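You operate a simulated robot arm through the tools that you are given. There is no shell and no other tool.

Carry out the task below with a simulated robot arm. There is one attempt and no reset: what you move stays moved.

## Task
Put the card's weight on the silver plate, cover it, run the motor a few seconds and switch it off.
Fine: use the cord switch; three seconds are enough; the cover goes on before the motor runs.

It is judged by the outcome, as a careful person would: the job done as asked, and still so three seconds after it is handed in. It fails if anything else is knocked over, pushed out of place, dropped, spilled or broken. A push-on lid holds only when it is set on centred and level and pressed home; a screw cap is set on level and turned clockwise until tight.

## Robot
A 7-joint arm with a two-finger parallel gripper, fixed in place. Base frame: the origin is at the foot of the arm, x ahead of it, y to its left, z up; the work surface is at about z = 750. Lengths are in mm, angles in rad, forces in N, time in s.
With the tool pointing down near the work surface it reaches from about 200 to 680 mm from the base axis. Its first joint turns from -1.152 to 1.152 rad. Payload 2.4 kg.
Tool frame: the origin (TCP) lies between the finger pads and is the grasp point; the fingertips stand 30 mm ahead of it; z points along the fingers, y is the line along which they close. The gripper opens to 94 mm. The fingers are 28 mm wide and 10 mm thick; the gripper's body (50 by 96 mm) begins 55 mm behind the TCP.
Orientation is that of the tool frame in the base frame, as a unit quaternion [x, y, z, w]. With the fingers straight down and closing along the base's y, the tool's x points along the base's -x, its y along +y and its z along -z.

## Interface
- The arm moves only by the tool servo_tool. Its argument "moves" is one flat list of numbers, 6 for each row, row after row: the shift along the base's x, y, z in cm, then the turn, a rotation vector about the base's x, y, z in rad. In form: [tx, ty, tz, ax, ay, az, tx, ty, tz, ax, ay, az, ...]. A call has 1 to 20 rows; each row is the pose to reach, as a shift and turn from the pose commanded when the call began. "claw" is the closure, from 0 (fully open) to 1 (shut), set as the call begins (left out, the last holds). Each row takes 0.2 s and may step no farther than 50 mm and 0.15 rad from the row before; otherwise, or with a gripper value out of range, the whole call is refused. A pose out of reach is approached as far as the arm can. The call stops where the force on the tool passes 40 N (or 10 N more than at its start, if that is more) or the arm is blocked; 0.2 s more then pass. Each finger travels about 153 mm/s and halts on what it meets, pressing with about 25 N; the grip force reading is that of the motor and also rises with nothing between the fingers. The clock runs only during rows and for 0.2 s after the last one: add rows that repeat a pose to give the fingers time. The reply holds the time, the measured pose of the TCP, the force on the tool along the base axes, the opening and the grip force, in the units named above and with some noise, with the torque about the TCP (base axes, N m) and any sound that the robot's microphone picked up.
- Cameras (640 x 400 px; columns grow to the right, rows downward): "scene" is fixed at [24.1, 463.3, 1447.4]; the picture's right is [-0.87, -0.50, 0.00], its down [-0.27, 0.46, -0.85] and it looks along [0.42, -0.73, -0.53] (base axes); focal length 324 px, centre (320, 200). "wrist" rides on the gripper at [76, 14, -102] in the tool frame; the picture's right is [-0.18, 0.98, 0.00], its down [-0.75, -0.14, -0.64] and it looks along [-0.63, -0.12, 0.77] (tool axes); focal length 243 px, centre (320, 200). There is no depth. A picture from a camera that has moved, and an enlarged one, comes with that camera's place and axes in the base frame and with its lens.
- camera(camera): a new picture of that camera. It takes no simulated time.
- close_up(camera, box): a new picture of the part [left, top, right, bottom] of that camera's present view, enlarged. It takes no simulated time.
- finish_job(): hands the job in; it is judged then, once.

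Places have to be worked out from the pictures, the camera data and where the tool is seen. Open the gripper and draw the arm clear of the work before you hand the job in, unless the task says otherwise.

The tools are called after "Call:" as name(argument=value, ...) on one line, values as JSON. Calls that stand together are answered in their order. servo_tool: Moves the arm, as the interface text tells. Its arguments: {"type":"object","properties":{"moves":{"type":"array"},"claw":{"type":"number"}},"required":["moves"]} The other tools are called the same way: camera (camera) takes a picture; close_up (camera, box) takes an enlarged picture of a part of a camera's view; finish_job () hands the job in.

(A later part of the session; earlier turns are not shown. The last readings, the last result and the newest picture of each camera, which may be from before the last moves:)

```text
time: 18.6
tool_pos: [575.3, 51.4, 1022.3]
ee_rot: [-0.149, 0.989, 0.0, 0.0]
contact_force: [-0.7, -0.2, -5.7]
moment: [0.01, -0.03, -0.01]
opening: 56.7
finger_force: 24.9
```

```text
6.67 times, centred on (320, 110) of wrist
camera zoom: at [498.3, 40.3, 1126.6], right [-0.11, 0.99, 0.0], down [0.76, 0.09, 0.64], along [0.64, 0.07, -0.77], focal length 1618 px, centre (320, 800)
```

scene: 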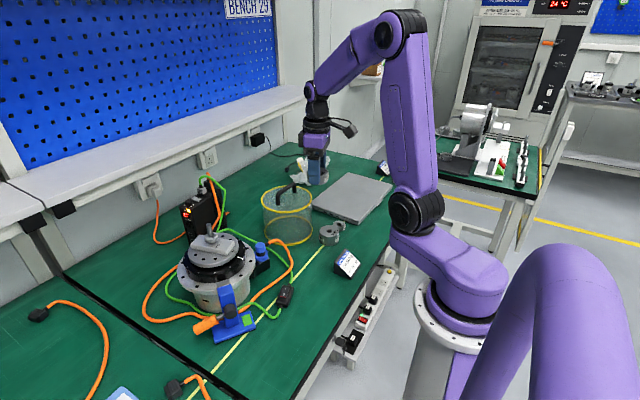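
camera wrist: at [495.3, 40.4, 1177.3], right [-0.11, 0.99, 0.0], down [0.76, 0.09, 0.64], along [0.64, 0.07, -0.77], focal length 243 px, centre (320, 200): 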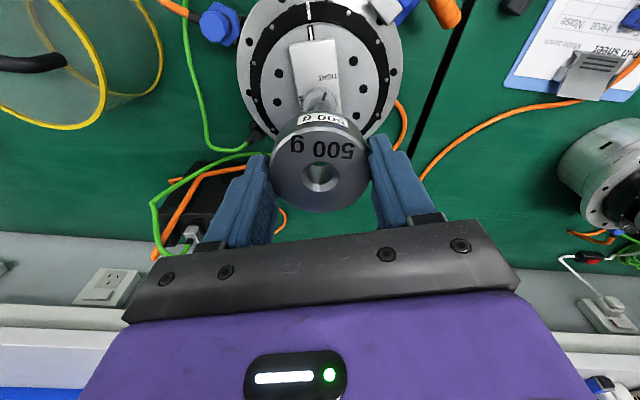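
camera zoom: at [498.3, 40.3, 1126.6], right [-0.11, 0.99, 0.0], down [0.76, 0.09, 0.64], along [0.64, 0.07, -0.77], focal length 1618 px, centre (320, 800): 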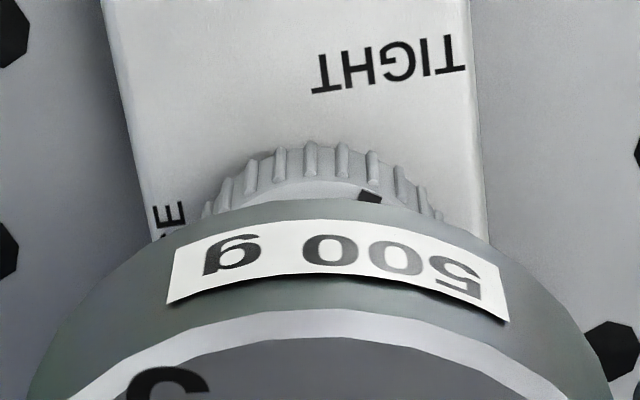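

Both views now agree within ~0.5 mm. I lower 8 mm in small steps to see whether the post enters the hole, watching the force.

Call:
servo_tool(moves=[-0.01, 0.03, -0.2, 0, 0, 0, -0.01, 0.03, -0.4, 0, 0, 0, -0.01, 0.03, -0.6, 0, 0, 0, -0.01, 0.03, -0.8, 0, 0, 0])

Call:
close_up(camera="scene", box=[195, 205, 225, 245])

Call:
close_up(camera="wrist", box=[290, 80, 350, 200])

```text
time: 19.6
tool_pos: [575.9, 50.2, 1016.9]
ee_rot: [-0.149, 0.989, 0.001, 0.0]
contact_force: [0.4, 0.5, -4.9]
moment: [-0.04, 0.02, 0.02]
opening: 56.9
finger_force: 25.2
```

```text
10.00 times, centred on (210, 225) of scene
camera zoom: at [24.1, 463.3, 1447.4], right [-0.87, -0.5, 0.0], down [-0.27, 0.46, -0.85], along [0.42, -0.73, -0.53], focal length 3239 px, centre (1420, -50)
```

zoom: 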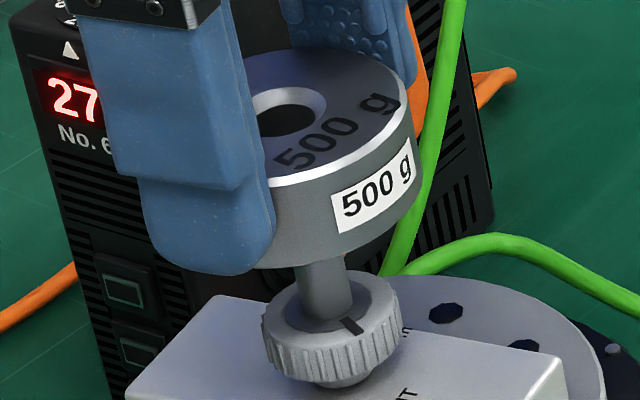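

```text
3.33 times, centred on (320, 140) of wrist
camera zoom: at [498.5, 40.8, 1119.5], right [-0.11, 0.99, 0.0], down [0.76, 0.09, 0.64], along [0.64, 0.07, -0.77], focal length 809 px, centre (320, 400)
```

zoom: 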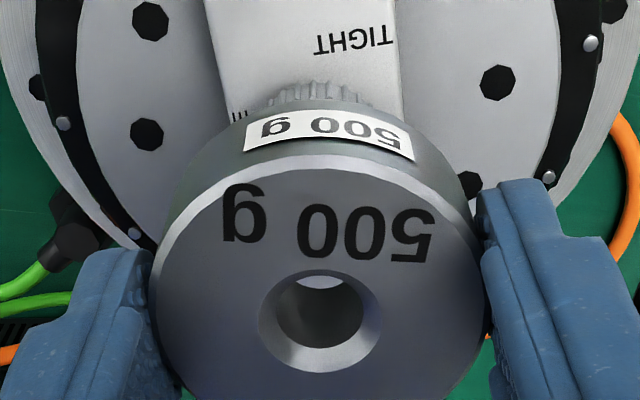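

No contact yet at bottom z≈981. I recheck the lateral alignment at higher zoom before going further.

Call:
close_up(camera="wrist", box=[295, 85, 345, 135])

Call:
close_up(camera="wrist", box=[295, 145, 345, 195])

Call:
close_up(camera="scene", box=[200, 226, 222, 246])

Call:
close_up(camera="scene", box=[199, 207, 219, 225])

```text
8.00 times, centred on (320, 110) of wrist
camera zoom: at [498.5, 40.8, 1119.5], right [-0.11, 0.99, 0.0], down [0.76, 0.09, 0.64], along [0.64, 0.07, -0.77], focal length 1941 px, centre (320, 920)
```

zoom: 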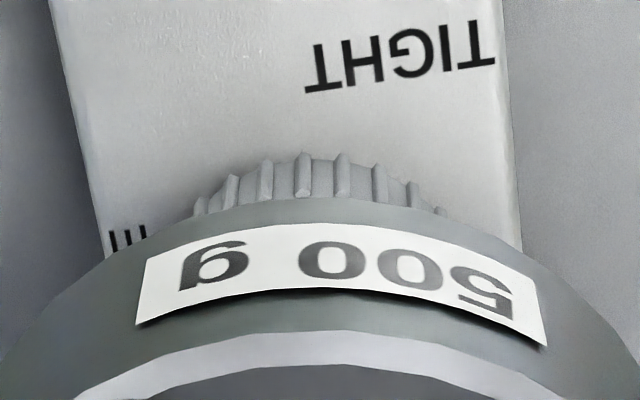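

```text
8.00 times, centred on (320, 170) of wrist
camera zoom: at [498.5, 40.8, 1119.5], right [-0.11, 0.99, 0.0], down [0.76, 0.09, 0.64], along [0.64, 0.07, -0.77], focal length 1941 px, centre (320, 440)
```

zoom: 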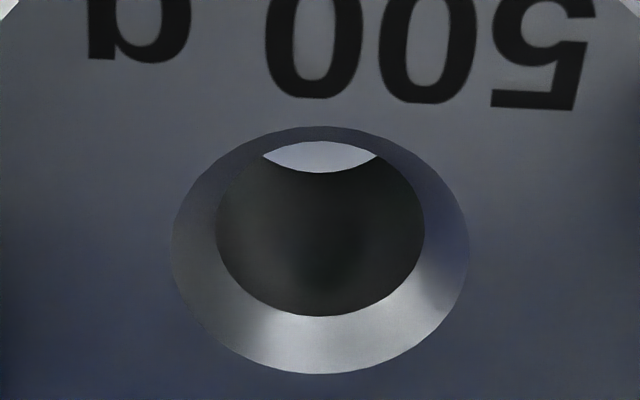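

```text
16.00 times, centred on (211, 236) of scene
camera zoom: at [24.1, 463.3, 1447.4], right [-0.87, -0.5, 0.0], down [-0.27, 0.46, -0.85], along [0.42, -0.73, -0.53], focal length 5182 px, centre (2064, -376)
```

zoom: 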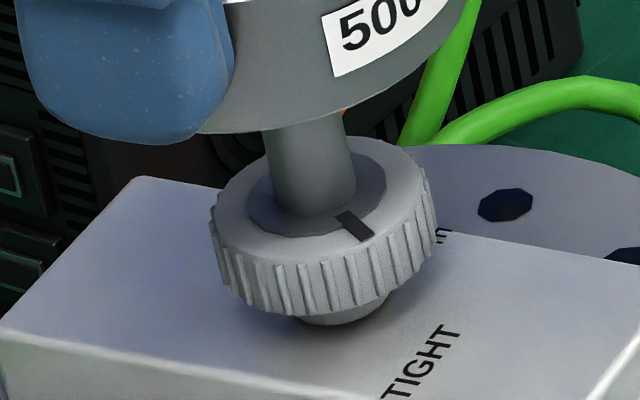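

```text
16.00 times, centred on (209, 216) of scene
camera zoom: at [24.1, 463.3, 1447.4], right [-0.87, -0.5, 0.0], down [-0.27, 0.46, -0.85], along [0.42, -0.73, -0.53], focal length 5182 px, centre (2096, -56)
```

zoom: 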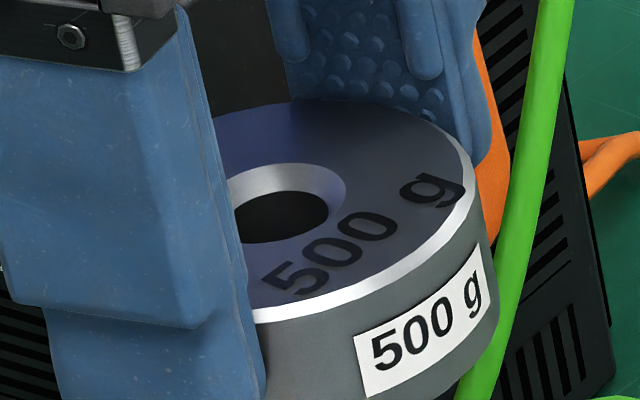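

Offsets are within about 0.5 mm. I continue lowering another 10 mm in small steps.

Call:
servo_tool(moves=[-0.04, 0, -0.2, 0, 0, 0, -0.04, 0, -0.4, 0, 0, 0, -0.04, 0, -0.6, 0, 0, 0, -0.04, 0, -0.8, 0, 0, 0, -0.04, 0, -1.0, 0, 0, 0])

Call:
close_up(camera="wrist", box=[295, 145, 345, 195])

Call:
close_up(camera="scene", box=[195, 205, 225, 245])

```text
time: 20.8
tool_pos: [574.9, 50.7, 1005.5]
ee_rot: [-0.149, 0.989, 0.0, 0.0]
contact_force: [0.0, -0.3, -4.6]
moment: [-0.02, 0.02, 0.02]
opening: 57.0
finger_force: 24.7
```

```text
8.00 times, centred on (320, 170) of wrist
camera zoom: at [498.0, 41.0, 1109.5], right [-0.11, 0.99, 0.0], down [0.76, 0.09, 0.64], along [0.64, 0.07, -0.77], focal length 1941 px, centre (320, 440)
```

zoom: 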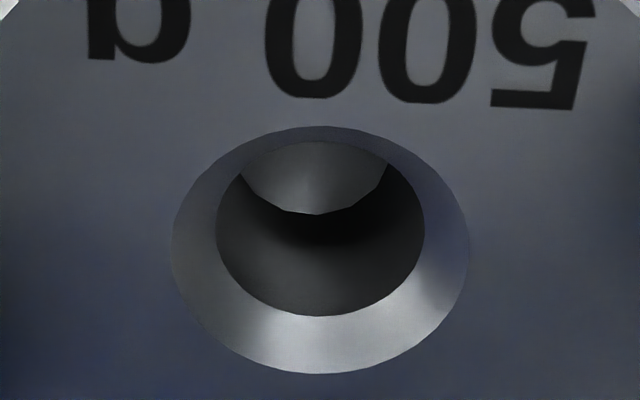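

```text
10.00 times, centred on (210, 225) of scene
camera zoom: at [24.1, 463.3, 1447.4], right [-0.87, -0.5, 0.0], down [-0.27, 0.46, -0.85], along [0.42, -0.73, -0.53], focal length 3239 px, centre (1420, -50)
```

zoom: 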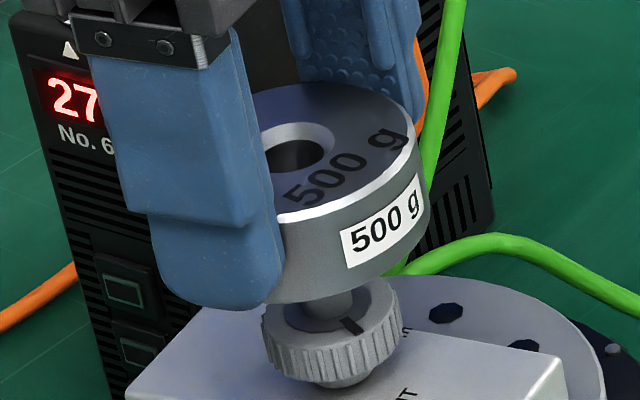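

The post top is visible inside the hole and there is no contact force. I keep lowering towards the knob face, stopping a few millimetres short.

Call:
servo_tool(moves=[0, 0, -0.3, 0, 0, 0, 0, 0, -0.6, 0, 0, 0, 0, 0, -0.9, 0, 0, 0, 0, 0, -1.2, 0, 0, 0, 0, 0, -1.5, 0, 0, 0])

Call:
close_up(camera="wrist", box=[280, 130, 360, 200])

Call:
close_up(camera="scene", box=[195, 210, 225, 245])

```text
time: 22.0
tool_pos: [573.4, 51.2, 991.5]
ee_rot: [-0.149, 0.989, -0.001, 0.0]
contact_force: [-0.3, 0.1, -4.7]
moment: [0.01, 0.02, 0.03]
opening: 56.9
finger_force: 25.1
```

```text
5.71 times, centred on (320, 165) of wrist
camera zoom: at [497.5, 41.1, 1095.1], right [-0.11, 0.99, 0.0], down [0.76, 0.09, 0.64], along [0.64, 0.07, -0.77], focal length 1386 px, centre (320, 400)
```

zoom: 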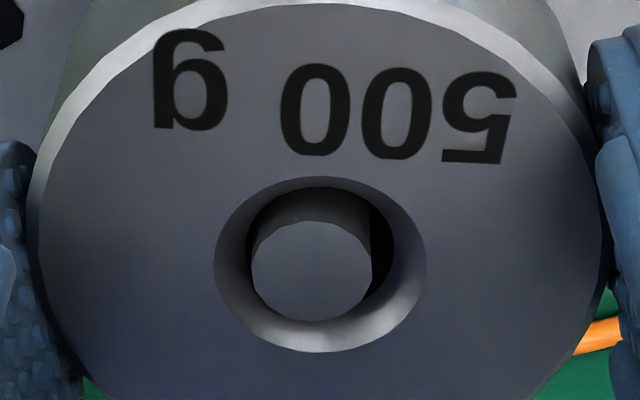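

```text
11.43 times, centred on (210, 228) of scene
camera zoom: at [24.1, 463.3, 1447.4], right [-0.87, -0.5, 0.0], down [-0.27, 0.46, -0.85], along [0.42, -0.73, -0.53], focal length 3701 px, centre (1577, -114)
```

zoom: 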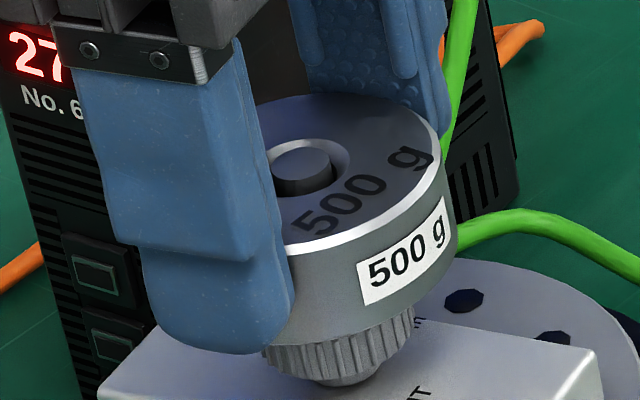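

The post now stands up through the hole. I nudge 0.6 mm in -y to centre it and lower the last few millimetres gently until the knob takes the load.

Call:
servo_tool(moves=[0, -0.06, 0, 0, 0, 0, 0, -0.06, -0.15, 0, 0, 0, 0, -0.06, -0.3, 0, 0, 0, 0, -0.06, -0.4, 0, 0, 0])

Call:
close_up(camera="wrist", box=[280, 130, 360, 200])

Call:
close_up(camera="scene", box=[195, 215, 225, 250])

```text
time: 23.0
tool_pos: [575.1, 51.3, 987.5]
ee_rot: [-0.149, 0.989, -0.001, 0.0]
contact_force: [0.1, -0.4, -4.1]
moment: [0.01, 0.0, -0.01]
opening: 57.0
finger_force: 25.0
```

```text
5.71 times, centred on (320, 165) of wrist
camera zoom: at [497.7, 41.2, 1090.8], right [-0.11, 0.99, 0.0], down [0.76, 0.09, 0.64], along [0.64, 0.07, -0.77], focal length 1386 px, centre (320, 400)
```

zoom: 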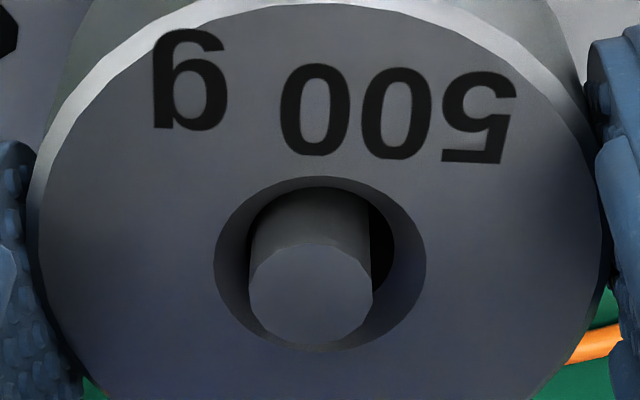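

```text
11.43 times, centred on (210, 232) of scene
camera zoom: at [24.1, 463.3, 1447.4], right [-0.87, -0.5, 0.0], down [-0.27, 0.46, -0.85], along [0.42, -0.73, -0.53], focal length 3701 px, centre (1577, -171)
```

zoom: 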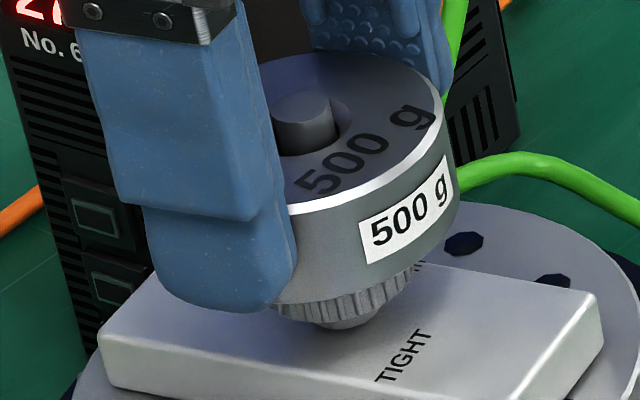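

Nearly seated; force still about the weight's own. I lower in 1 mm steps with a further small -y correction.

Call:
servo_tool(moves=[0, -0.06, -0.1, 0, 0, 0, 0, -0.06, -0.2, 0, 0, 0, 0, -0.06, -0.3, 0, 0, 0, 0, -0.06, -0.3, 0, 0, 0])

Call:
close_up(camera="wrist", box=[280, 130, 360, 200])

Call:
close_up(camera="scene", box=[195, 215, 225, 250])

```text
time: 24.0
tool_pos: [575.7, 48.8, 985.2]
ee_rot: [-0.149, 0.989, 0.0, 0.001]
contact_force: [0.6, 0.9, -5.0]
moment: [-0.06, 0.0, -0.01]
opening: 57.0
finger_force: 24.8
```

```text
5.71 times, centred on (320, 165) of wrist
camera zoom: at [497.5, 40.7, 1088.2], right [-0.11, 0.99, 0.0], down [0.76, 0.09, 0.64], along [0.64, 0.07, -0.77], focal length 1386 px, centre (320, 400)
```

zoom: 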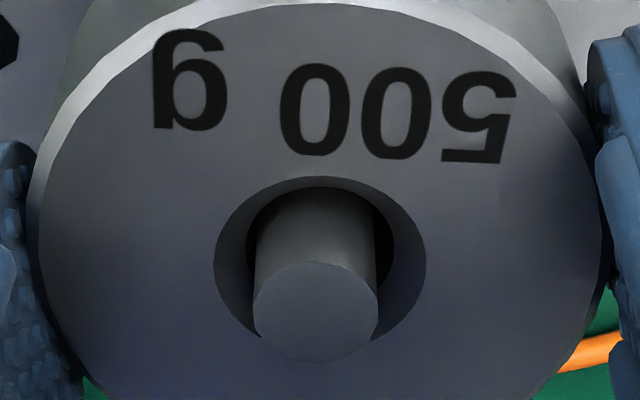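

```text
11.43 times, centred on (210, 232) of scene
camera zoom: at [24.1, 463.3, 1447.4], right [-0.87, -0.5, 0.0], down [-0.27, 0.46, -0.85], along [0.42, -0.73, -0.53], focal length 3701 px, centre (1577, -171)
```

zoom: 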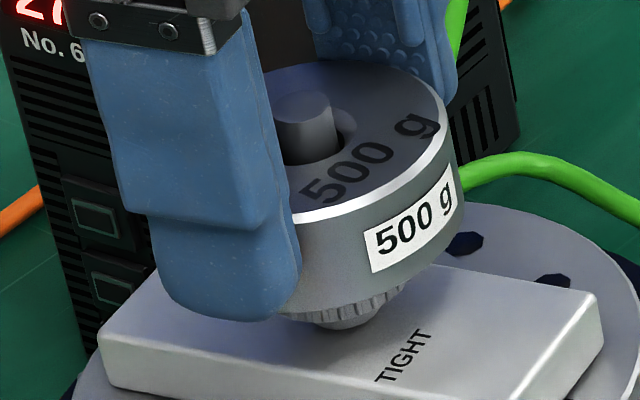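

Still no contact force; visible knob height suggests a millimetre or two left. I continue downward gently.

Call:
servo_tool(moves=[0, 0, -0.1, 0, 0, 0, 0, 0, -0.2, 0, 0, 0, 0, 0, -0.2, 0, 0, 0])

Call:
close_up(camera="scene", box=[195, 215, 225, 250])

```text
time: 24.8
tool_pos: [575.0, 50.7, 983.4]
ee_rot: [-0.15, 0.989, 0.0, 0.001]
contact_force: [-0.1, -1.1, -4.9]
moment: [0.0, 0.01, 0.01]
opening: 57.1
finger_force: 25.0
```

```text
11.43 times, centred on (210, 232) of scene
camera zoom: at [24.1, 463.3, 1447.4], right [-0.87, -0.5, 0.0], down [-0.27, 0.46, -0.85], along [0.42, -0.73, -0.53], focal length 3701 px, centre (1577, -171)
```

zoom: 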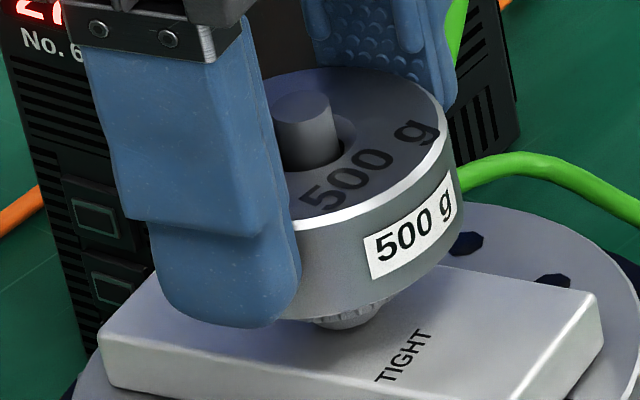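

No contact yet; I go down another 3 mm in 1 mm steps.

Call:
servo_tool(moves=[0, 0, -0.1, 0, 0, 0, 0, 0, -0.2, 0, 0, 0, 0, 0, -0.2, 0, 0, 0])

Call:
close_up(camera="scene", box=[195, 215, 225, 250])

Call:
close_up(camera="wrist", box=[270, 90, 370, 200])

```text
time: 25.6
tool_pos: [574.8, 50.8, 983.1]
ee_rot: [-0.15, 0.989, 0.001, 0.002]
contact_force: [-4.2, 1.8, 19.0]
moment: [0.06, 0.11, -0.05]
opening: 57.3
finger_force: 24.7
```

```text
11.43 times, centred on (210, 232) of scene
camera zoom: at [23.6, 463.3, 1447.4], right [-0.87, -0.5, 0.0], down [-0.27, 0.46, -0.85], along [0.42, -0.73, -0.53], focal length 3701 px, centre (1577, -171)
```

zoom: 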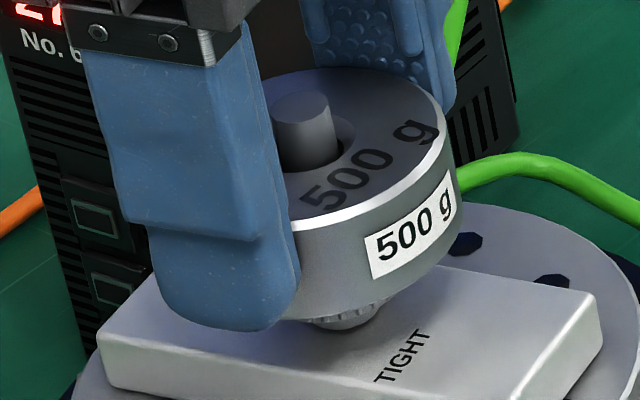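

```text
3.64 times, centred on (320, 145) of wrist
camera zoom: at [497.5, 40.9, 1085.4], right [-0.11, 0.99, 0.0], down [0.76, 0.09, 0.64], along [0.64, 0.07, -0.76], focal length 882 px, centre (320, 400)
```

zoom: 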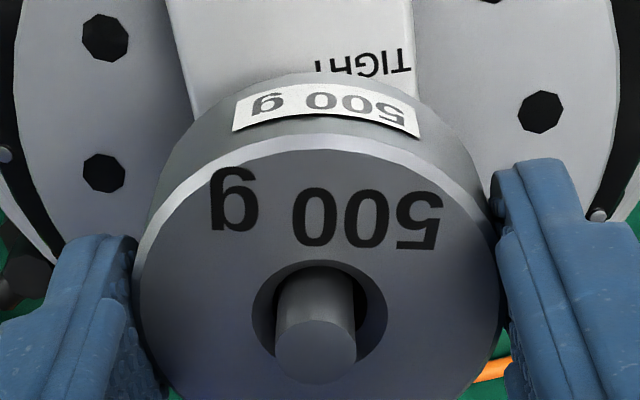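

Contact: +19 N, the weight rests on the knob face at z≈947. I relieve the push by 1.5 mm and then open the gripper.

Call:
servo_tool(moves=[0, 0, 0.1, 0, 0, 0, 0, 0, 0.15, 0, 0, 0, 0, 0, 0.15, 0, 0, 0])

Call:
servo_tool(moves=[0, 0, 0, 0, 0, 0, 0, 0, 0, 0, 0, 0], claw=0.15)

Call:
close_up(camera="wrist", box=[230, 60, 410, 230])

Call:
close_up(camera="scene", box=[195, 210, 225, 250])

```text
time: 26.4
tool_pos: [574.5, 49.2, 981.2]
ee_rot: [-0.15, 0.989, 0.0, 0.0]
contact_force: [2.9, 2.1, 7.2]
moment: [0.14, -0.28, 0.04]
opening: 56.8
finger_force: 24.6
```

```text
time: 27.0
tool_pos: [573.8, 48.1, 982.3]
ee_rot: [-0.15, 0.989, 0.0, -0.001]
contact_force: [-0.5, 0.5, -0.4]
moment: [-0.01, 0.0, -0.01]
opening: 80.0
finger_force: 0.1
```

```text
2.35 times, centred on (320, 145) of wrist
camera zoom: at [496.8, 39.9, 1085.6], right [-0.11, 0.99, 0.0], down [0.76, 0.09, 0.64], along [0.64, 0.07, -0.77], focal length 571 px, centre (320, 329)
```

zoom: 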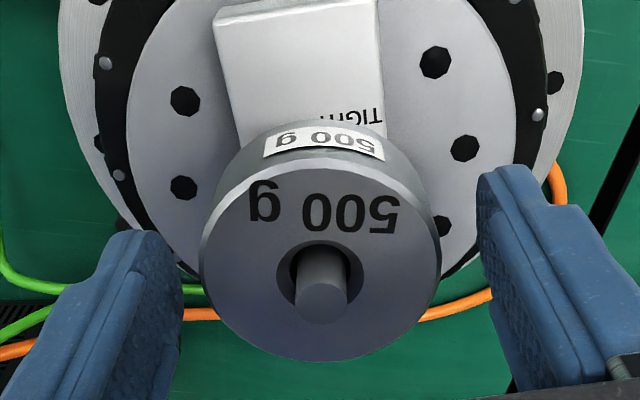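

```text
10.00 times, centred on (210, 230) of scene
camera zoom: at [24.1, 463.3, 1447.4], right [-0.87, -0.5, 0.0], down [-0.27, 0.46, -0.85], along [0.42, -0.73, -0.53], focal length 3239 px, centre (1420, -100)
```

zoom: 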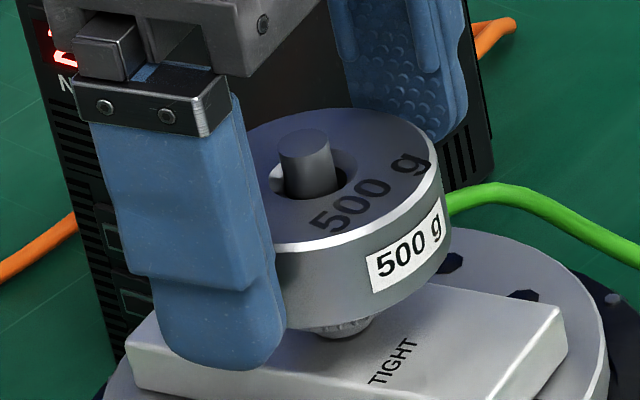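

The weight stands on the knob with the post through it, released. I retract straight up and then inspect how the bar sits on the plate.

Call:
servo_tool(moves=[0, 0, 1.0, 0, 0, 0, 0, 0, 3.0, 0, 0, 0, 0, 0, 6.0, 0, 0, 0, 0, 0, 10, 0, 0, 0, -3, -2, 13, 0, 0, 0, -6, -4, 14, 0, 0, 0, -9, -6, 14, 0, 0, 0])

Call:
close_up(camera="scene", box=[185, 215, 245, 270])

Call:
camera(camera="wrist")

Call:
close_up(camera="scene", box=[200, 240, 230, 262])

```text
time: 28.6
tool_pos: [486.0, -8.6, 1126.2]
ee_rot: [-0.15, 0.989, 0.001, 0.0]
contact_force: [0.2, -0.9, 0.0]
moment: [0.0, 0.01, 0.0]
opening: 79.7
finger_force: 0.1
```

```text
7.27 times, centred on (215, 242) of scene
camera zoom: at [24.1, 463.3, 1447.5], right [-0.87, -0.5, 0.0], down [-0.27, 0.46, -0.85], along [0.42, -0.73, -0.53], focal length 2355 px, centre (1084, -109)
```

zoom: 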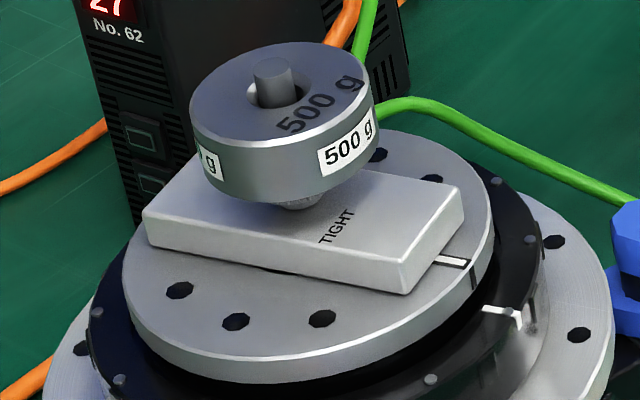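

```text
taken
camera wrist: at [408.2, -18.0, 1228.3], right [-0.11, 0.99, 0.0], down [0.76, 0.09, 0.64], along [0.64, 0.07, -0.77], focal length 243 px, centre (320, 200)
```

wrist: 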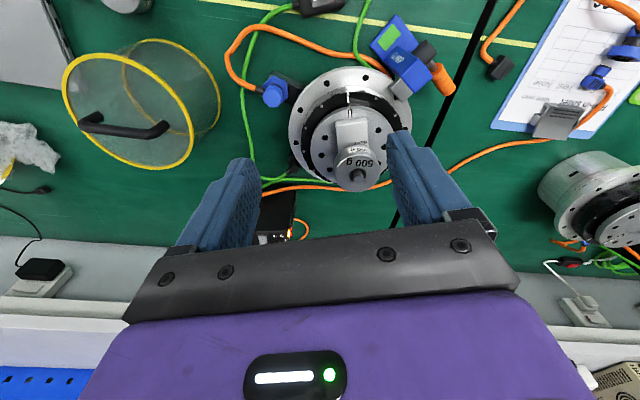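

```text
16.00 times, centred on (215, 251) of scene
camera zoom: at [24.1, 463.3, 1447.5], right [-0.87, -0.5, 0.0], down [-0.27, 0.46, -0.85], along [0.42, -0.73, -0.53], focal length 5182 px, centre (2000, -616)
```

zoom: 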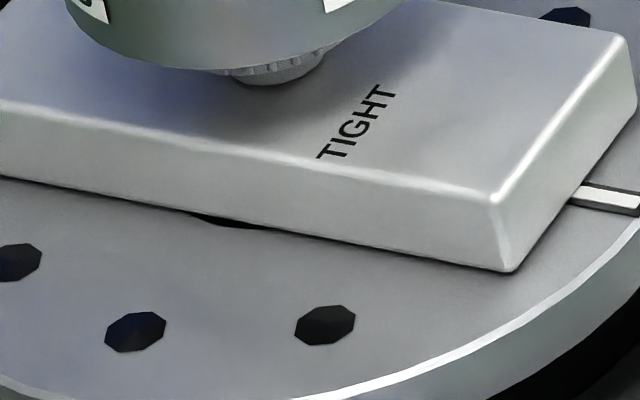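

The bar is seated over the plate's pocket and locked TIGHT with the post carrying the weight – that is the load holder. Now I measure the cover and its handle.

Call:
close_up(camera="wrist", box=[50, 30, 230, 180])

Call:
close_up(camera="scene", box=[250, 170, 330, 250])

Call:
close_up(camera="wrist", box=[280, 60, 430, 200])

```text
2.67 times, centred on (140, 105) of wrist
camera zoom: at [408.2, -18.0, 1228.3], right [-0.11, 0.99, 0.0], down [0.76, 0.09, 0.64], along [0.64, 0.07, -0.77], focal length 647 px, centre (800, 453)
```

zoom: 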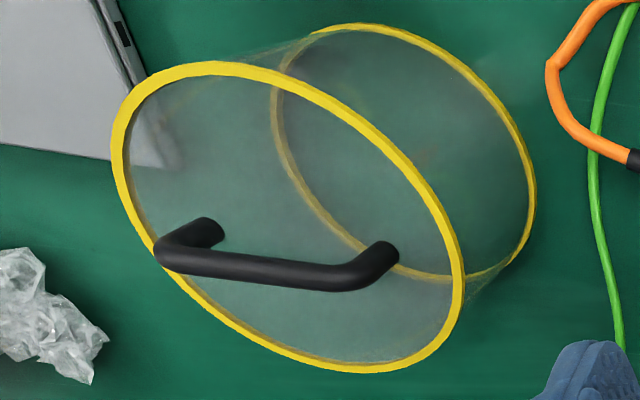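

```text
5.00 times, centred on (290, 210) of scene
camera zoom: at [24.1, 463.3, 1447.5], right [-0.87, -0.5, 0.0], down [-0.27, 0.46, -0.85], along [0.42, -0.73, -0.53], focal length 1619 px, centre (470, 150)
```

zoom: 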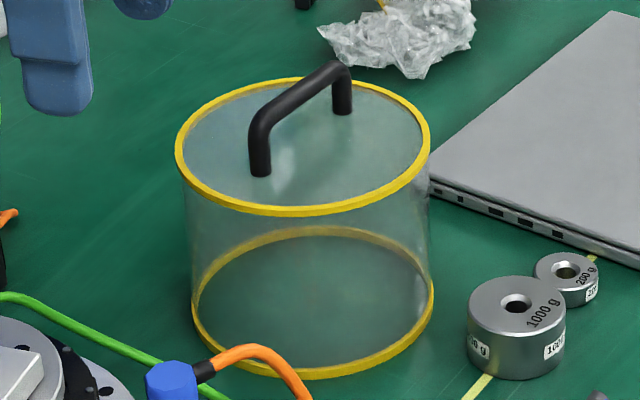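

```text
2.86 times, centred on (355, 130) of wrist
camera zoom: at [408.2, -18.0, 1228.3], right [-0.11, 0.99, 0.0], down [0.76, 0.09, 0.64], along [0.64, 0.07, -0.77], focal length 693 px, centre (220, 400)
```

zoom: 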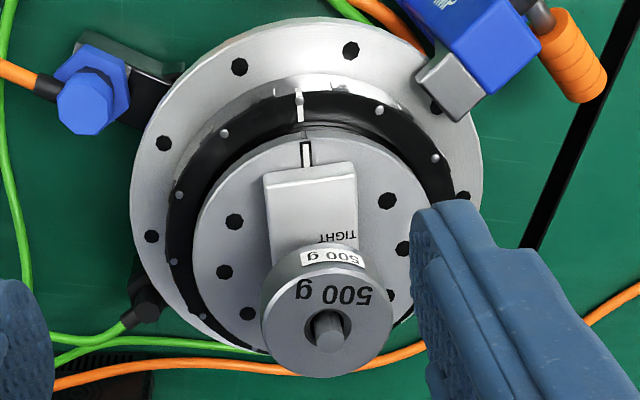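

The handle runs along y at about x=572, y from -222 to -312, bar centre z≈920. I open fully, turn the tool to close along x (yaw -1.57), and go above the handle.

Call:
servo_tool(moves=[0.68, -1.98, -0.87, 0, 0, -0.1438, 1.35, -3.95, -1.74, 0, 0, -0.2877, 2.03, -5.93, -2.61, 0, 0, -0.4315, 2.71, -7.91, -3.48, 0, 0, -0.5754, 3.38, -9.88, -4.35, 0, 0, -0.7192, 4.06, -11.86, -5.22, 0, 0, -0.8631, 4.74, -13.84, -6.08, 0, 0, -1.0069, 5.42, -15.82, -6.95, 0, 0, -1.1508, 6.09, -17.79, -7.82, 0, 0, -1.2946, 6.77, -19.77, -8.69, 0, 0, -1.4385, 7.45, -21.75, -9.56, 0, 0, -1.5823, 8.12, -23.72, -10.43, 0, 0, -1.7262, 8.8, -25.7, -11.3, 0, 0, -1.87, 8.8, -25.7, -11.3, 0, 0, -1.87], claw=0)

Call:
camera(camera="wrist")

Call:
camera(camera="scene")

```text
time: 31.6
tool_pos: [572.8, -267.7, 1009.6]
ee_rot: [0.708, 0.706, 0.0, 0.001]
contact_force: [-0.4, -0.2, -0.3]
moment: [0.01, 0.02, -0.02]
opening: 93.9
finger_force: 0.0
```

```text
taken
camera wrist: at [586.6, -190.4, 1112.9], right [0.98, -0.19, 0.0], down [-0.14, -0.75, 0.64], along [-0.12, -0.63, -0.77], focal length 243 px, centre (320, 200)
```

wrist: 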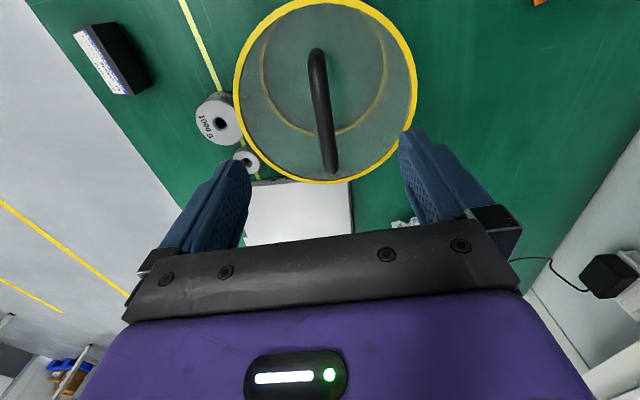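

```text
taken
```

scene: 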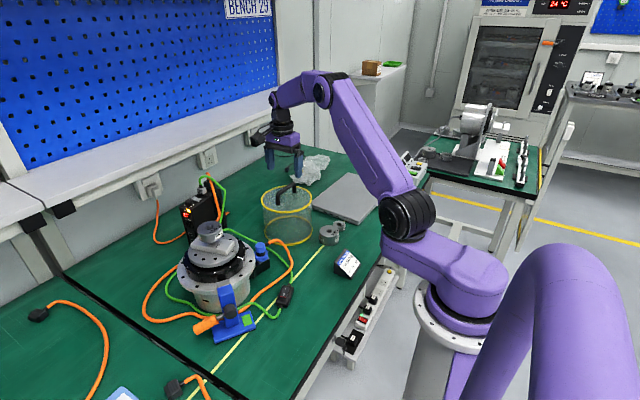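

The tool is turned as wanted above the handle. I zoom in to measure the handle's line and the cover rim precisely.

Call:
close_up(camera="wrist", box=[220, 0, 430, 190])

Call:
close_up(camera="wrist", box=[280, 30, 370, 180])

```text
2.11 times, centred on (325, 95) of wrist
camera zoom: at [586.6, -190.4, 1112.9], right [0.98, -0.19, 0.0], down [-0.14, -0.75, 0.64], along [-0.12, -0.63, -0.77], focal length 511 px, centre (310, 421)
```

zoom: 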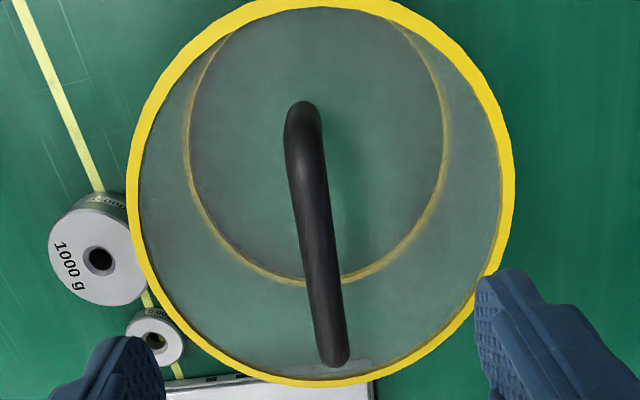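

```text
2.67 times, centred on (325, 105) of wrist
camera zoom: at [586.6, -190.4, 1112.9], right [0.98, -0.19, 0.0], down [-0.14, -0.75, 0.64], along [-0.12, -0.63, -0.77], focal length 647 px, centre (307, 453)
```

zoom: 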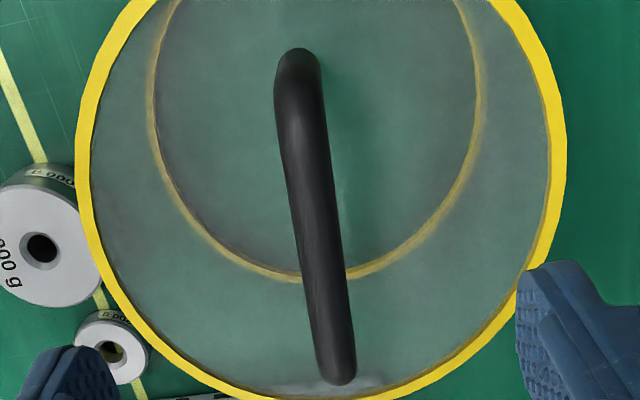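

Handle lies 3.4 mm to +x of the tool centre and is turned about 1.5°. I correct that and descend to z≈950, then look again.

Call:
servo_tool(moves=[0.34, 0.1, -1.5, 0, 0, -0.026, 0.34, 0.1, -3.5, 0, 0, -0.026, 0.34, 0.1, -5.5, 0, 0, -0.026, 0.34, 0.1, -6.0, 0, 0, -0.026, 0.34, 0.1, -6.0, 0, 0, -0.026])

Call:
camera(camera="wrist")

Call:
close_up(camera="scene", box=[250, 150, 330, 230])

```text
time: 32.8
tool_pos: [577.5, -266.0, 949.0]
ee_rot: [0.716, 0.698, -0.001, 0.0]
contact_force: [-0.4, -0.2, -0.4]
moment: [0.05, -0.01, -0.01]
opening: 94.3
finger_force: 0.1
```

```text
taken
camera wrist: at [592.9, -190.4, 1052.8], right [0.98, -0.21, 0.0], down [-0.16, -0.75, 0.64], along [-0.13, -0.63, -0.77], focal length 243 px, centre (320, 200)
```

wrist: 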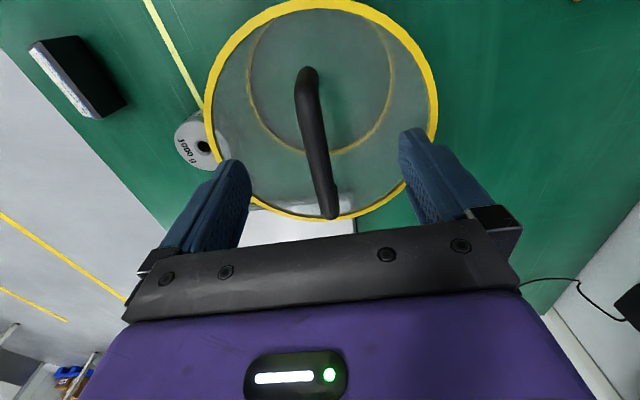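

```text
5.00 times, centred on (290, 190) of scene
camera zoom: at [24.1, 463.3, 1447.4], right [-0.87, -0.5, 0.0], down [-0.27, 0.46, -0.85], along [0.42, -0.73, -0.53], focal length 1619 px, centre (470, 250)
```

zoom: 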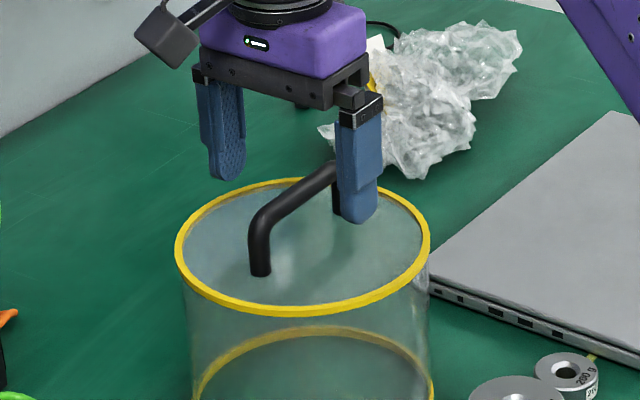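

Well centred (within ~1 mm). I descend the remaining 24 mm so the pads straddle the handle bar.

Call:
servo_tool(moves=[-0.05, 0, -0.8, 0, 0, 0, -0.05, 0, -1.6, 0, 0, 0, -0.05, 0, -2.4, 0, 0, 0, -0.05, 0, -2.4, 0, 0, 0])

Call:
close_up(camera="scene", box=[255, 160, 325, 220])

Call:
close_up(camera="wrist", box=[220, 60, 440, 240])

```text
time: 33.8
tool_pos: [576.2, -267.0, 925.6]
ee_rot: [0.716, 0.698, -0.001, 0.001]
contact_force: [0.4, -0.3, 0.4]
moment: [-0.02, -0.01, 0.02]
opening: 94.0
finger_force: 0.1
```

```text
6.67 times, centred on (290, 190) of scene
camera zoom: at [24.1, 463.3, 1447.5], right [-0.87, -0.5, 0.0], down [-0.27, 0.46, -0.85], along [0.42, -0.73, -0.53], focal length 2159 px, centre (520, 267)
```

zoom: 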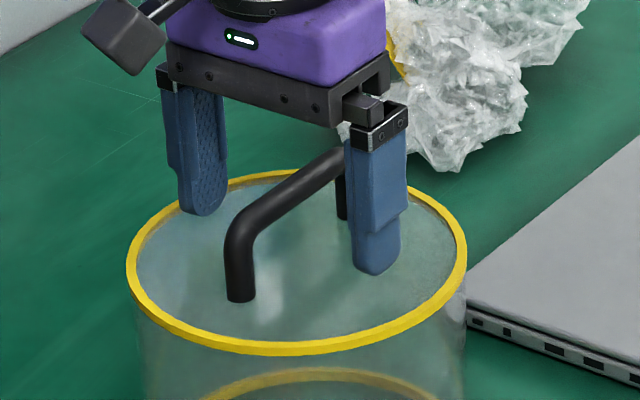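

```text
2.22 times, centred on (330, 150) of wrist
camera zoom: at [591.9, -190.9, 1028.9], right [0.98, -0.21, 0.0], down [-0.16, -0.75, 0.64], along [-0.13, -0.63, -0.77], focal length 539 px, centre (298, 311)
```

zoom: 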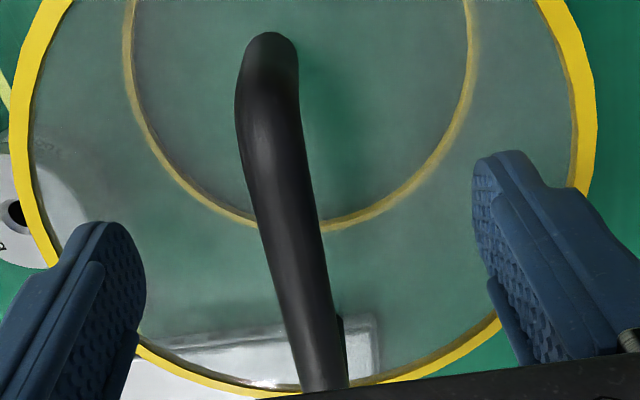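

The pads straddle the bar with tips just above the disc. I close the gripper.

Call:
servo_tool(moves=[0, 0, 0, 0, 0, 0, 0, 0, 0, 0, 0, 0, 0, 0, 0, 0, 0, 0], claw=1)

Call:
close_up(camera="scene", box=[255, 160, 325, 220])

Call:
camera(camera="wrist")

```text
time: 34.6
tool_pos: [576.1, -265.8, 926.3]
ee_rot: [0.716, 0.698, 0.001, 0.002]
contact_force: [-1.7, 1.4, 14.7]
moment: [0.2, 0.06, -0.1]
opening: 13.8
finger_force: 25.5
```

```text
6.67 times, centred on (290, 190) of scene
camera zoom: at [23.7, 463.4, 1447.4], right [-0.87, -0.5, 0.0], down [-0.27, 0.46, -0.85], along [0.42, -0.73, -0.53], focal length 2159 px, centre (520, 267)
```

zoom: 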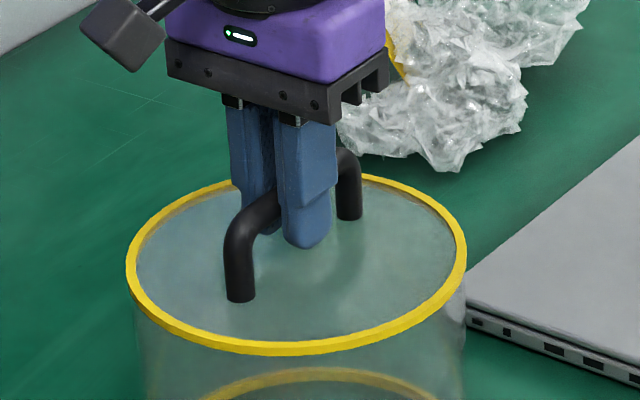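

```text
taken
camera wrist: at [592.1, -190.9, 1030.5], right [0.98, -0.21, 0.0], down [-0.16, -0.75, 0.64], along [-0.13, -0.63, -0.77], focal length 243 px, centre (320, 200)
```

wrist: 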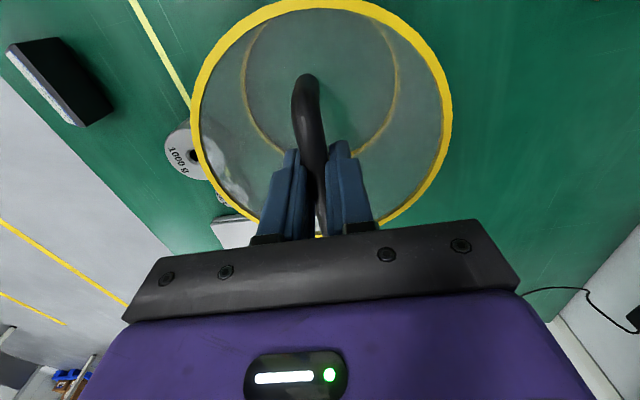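

Gripped on the ~14 mm bar. I lift slowly and check the load and level.

Call:
servo_tool(moves=[0, 0, 0.4, 0, 0, 0, 0, 0, 1.0, 0, 0, 0, 0, 0, 2.0, 0, 0, 0, 0, 0, 3.5, 0, 0, 0, 0, 0, 3.5, 0, 0, 0])

Call:
close_up(camera="scene", box=[240, 140, 340, 250])

Call:
camera(camera="wrist")

```text
time: 35.8
tool_pos: [574.9, -265.7, 960.7]
ee_rot: [0.716, 0.698, 0.0, 0.0]
contact_force: [-0.1, 0.2, -2.2]
moment: [0.03, 0.03, 0.02]
opening: 13.6
finger_force: 25.0
```

```text
3.64 times, centred on (290, 195) of scene
camera zoom: at [24.1, 463.2, 1447.5], right [-0.87, -0.5, 0.0], down [-0.27, 0.46, -0.85], along [0.42, -0.73, -0.53], focal length 1178 px, centre (429, 218)
```

zoom: 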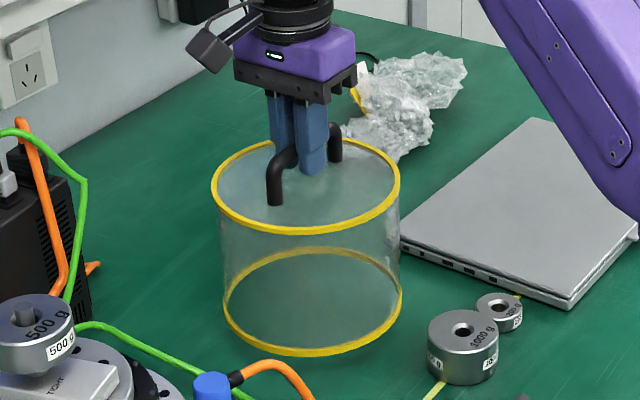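

```text
taken
camera wrist: at [591.4, -191.1, 1063.6], right [0.98, -0.21, 0.0], down [-0.16, -0.75, 0.64], along [-0.13, -0.63, -0.77], focal length 243 px, centre (320, 200)
```

wrist: 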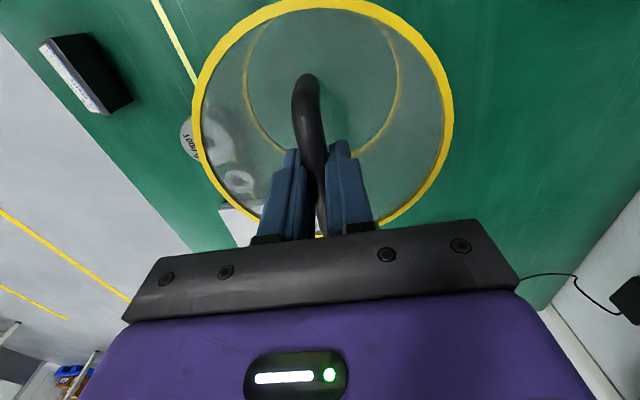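

The cover is up and level (about 2.2 N). I lift it high and carry it over the motor so its lower rim clears the post top.

Call:
servo_tool(moves=[0, 0, 4.5, 0, 0, 0, 0, 0, 9.0, 0, 0, 0, 0, 0, 13.5, 0, 0, 0, 0, 0, 18, 0, 0, 0, 0, 3.5, 20, 0, 0, 0, 0, 7.5, 22, 0, 0, 0, 0, 11.5, 23.5, 0, 0, 0, 0, 15.5, 24, 0, 0, 0, 0, 19.5, 24, 0, 0, 0, 0, 23.5, 24, 0, 0, 0, 0, 27.5, 24, 0, 0, 0, 0, 31.6, 24, 0, 0, 0, 0, 31.6, 24, 0, 0, 0, 0, 31.6, 24, 0, 0, 0])

Call:
camera(camera="wrist")

Call:
camera(camera="scene")

Call:
close_up(camera="scene", box=[150, 120, 270, 290])

```text
time: 38.8
tool_pos: [576.2, 51.3, 1203.6]
ee_rot: [0.716, 0.698, 0.0, 0.0]
contact_force: [-0.2, -0.1, -2.3]
moment: [0.0, 0.0, 0.0]
opening: 13.2
finger_force: 25.0
```

```text
taken
camera wrist: at [591.9, 126.2, 1307.0], right [0.98, -0.21, 0.0], down [-0.16, -0.75, 0.64], along [-0.13, -0.63, -0.77], focal length 243 px, centre (320, 200)
```

wrist: 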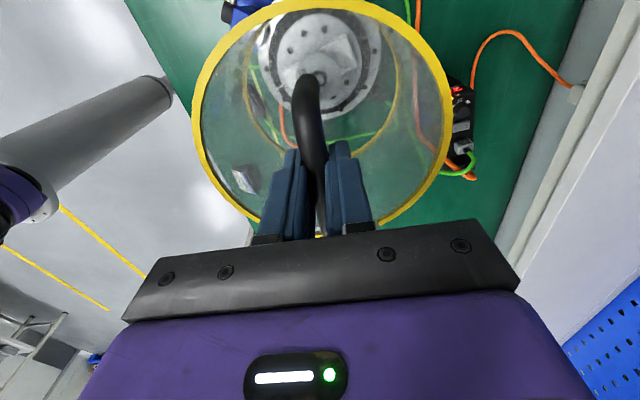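

```text
taken
```

scene: 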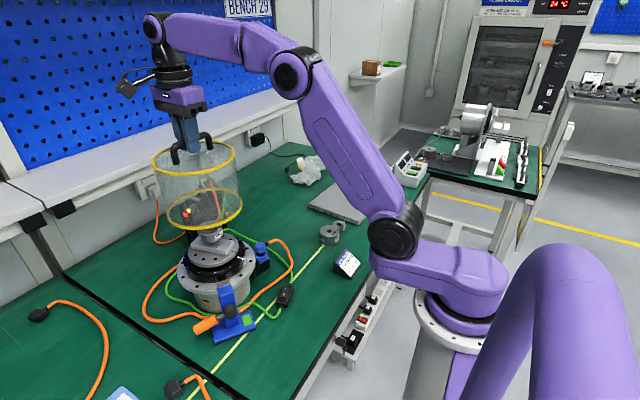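

```text
2.35 times, centred on (210, 205) of scene
camera zoom: at [24.1, 463.3, 1447.4], right [-0.87, -0.5, 0.0], down [-0.27, 0.46, -0.85], along [0.42, -0.73, -0.53], focal length 762 px, centre (579, 188)
```

zoom: 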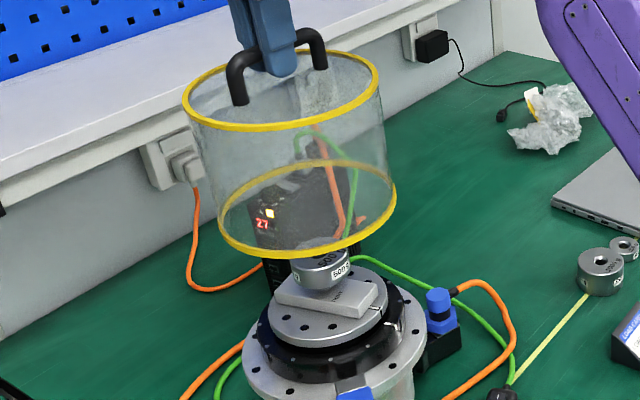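

The cover hangs above the motor with its lower rim at about z=1027. I zoom to compare the cover's axis with the motor's in both views.

Call:
close_up(camera="wrist", box=[180, 0, 460, 180])

Call:
close_up(camera="wrist", box=[230, 0, 420, 150])

Call:
close_up(camera="scene", box=[145, 130, 265, 240])

Call:
close_up(camera="scene", box=[165, 215, 275, 300])

```text
2.22 times, centred on (320, 90) of wrist
camera zoom: at [591.9, 126.2, 1307.0], right [0.98, -0.21, 0.0], down [-0.16, -0.75, 0.64], along [-0.13, -0.63, -0.77], focal length 539 px, centre (320, 444)
```

zoom: 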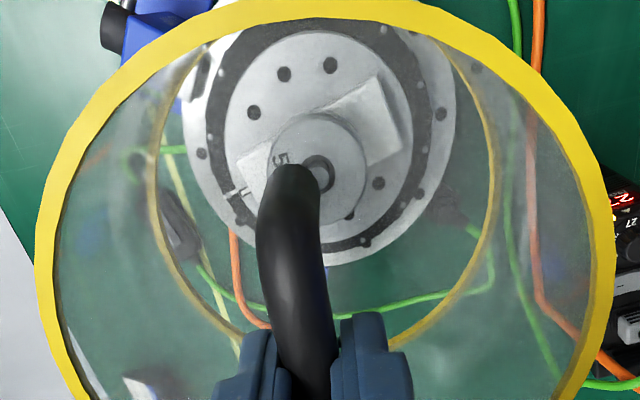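

```text
2.67 times, centred on (325, 75) of wrist
camera zoom: at [591.9, 126.2, 1307.0], right [0.98, -0.21, 0.0], down [-0.16, -0.75, 0.64], along [-0.13, -0.63, -0.77], focal length 647 px, centre (307, 533)
```

zoom: 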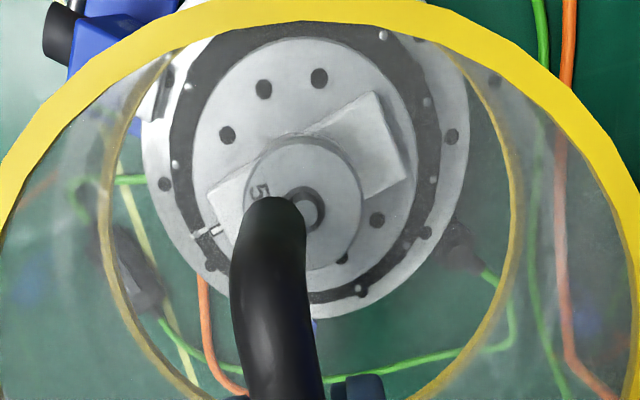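

```text
3.64 times, centred on (205, 185) of scene
camera zoom: at [24.1, 463.3, 1447.4], right [-0.87, -0.5, 0.0], down [-0.27, 0.46, -0.85], along [0.42, -0.73, -0.53], focal length 1178 px, centre (738, 254)
```

zoom: 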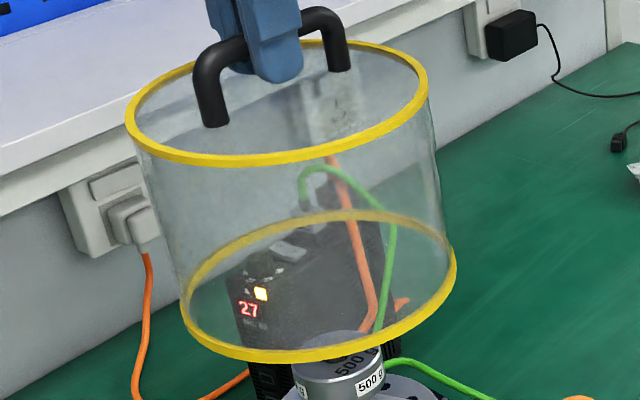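

```text
4.71 times, centred on (220, 258) of scene
camera zoom: at [24.1, 463.3, 1447.4], right [-0.87, -0.5, 0.0], down [-0.27, 0.46, -0.85], along [0.42, -0.73, -0.53], focal length 1524 px, centre (791, -71)
```

zoom: 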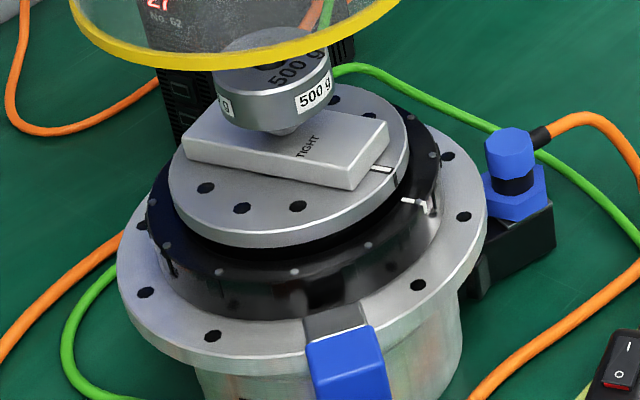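

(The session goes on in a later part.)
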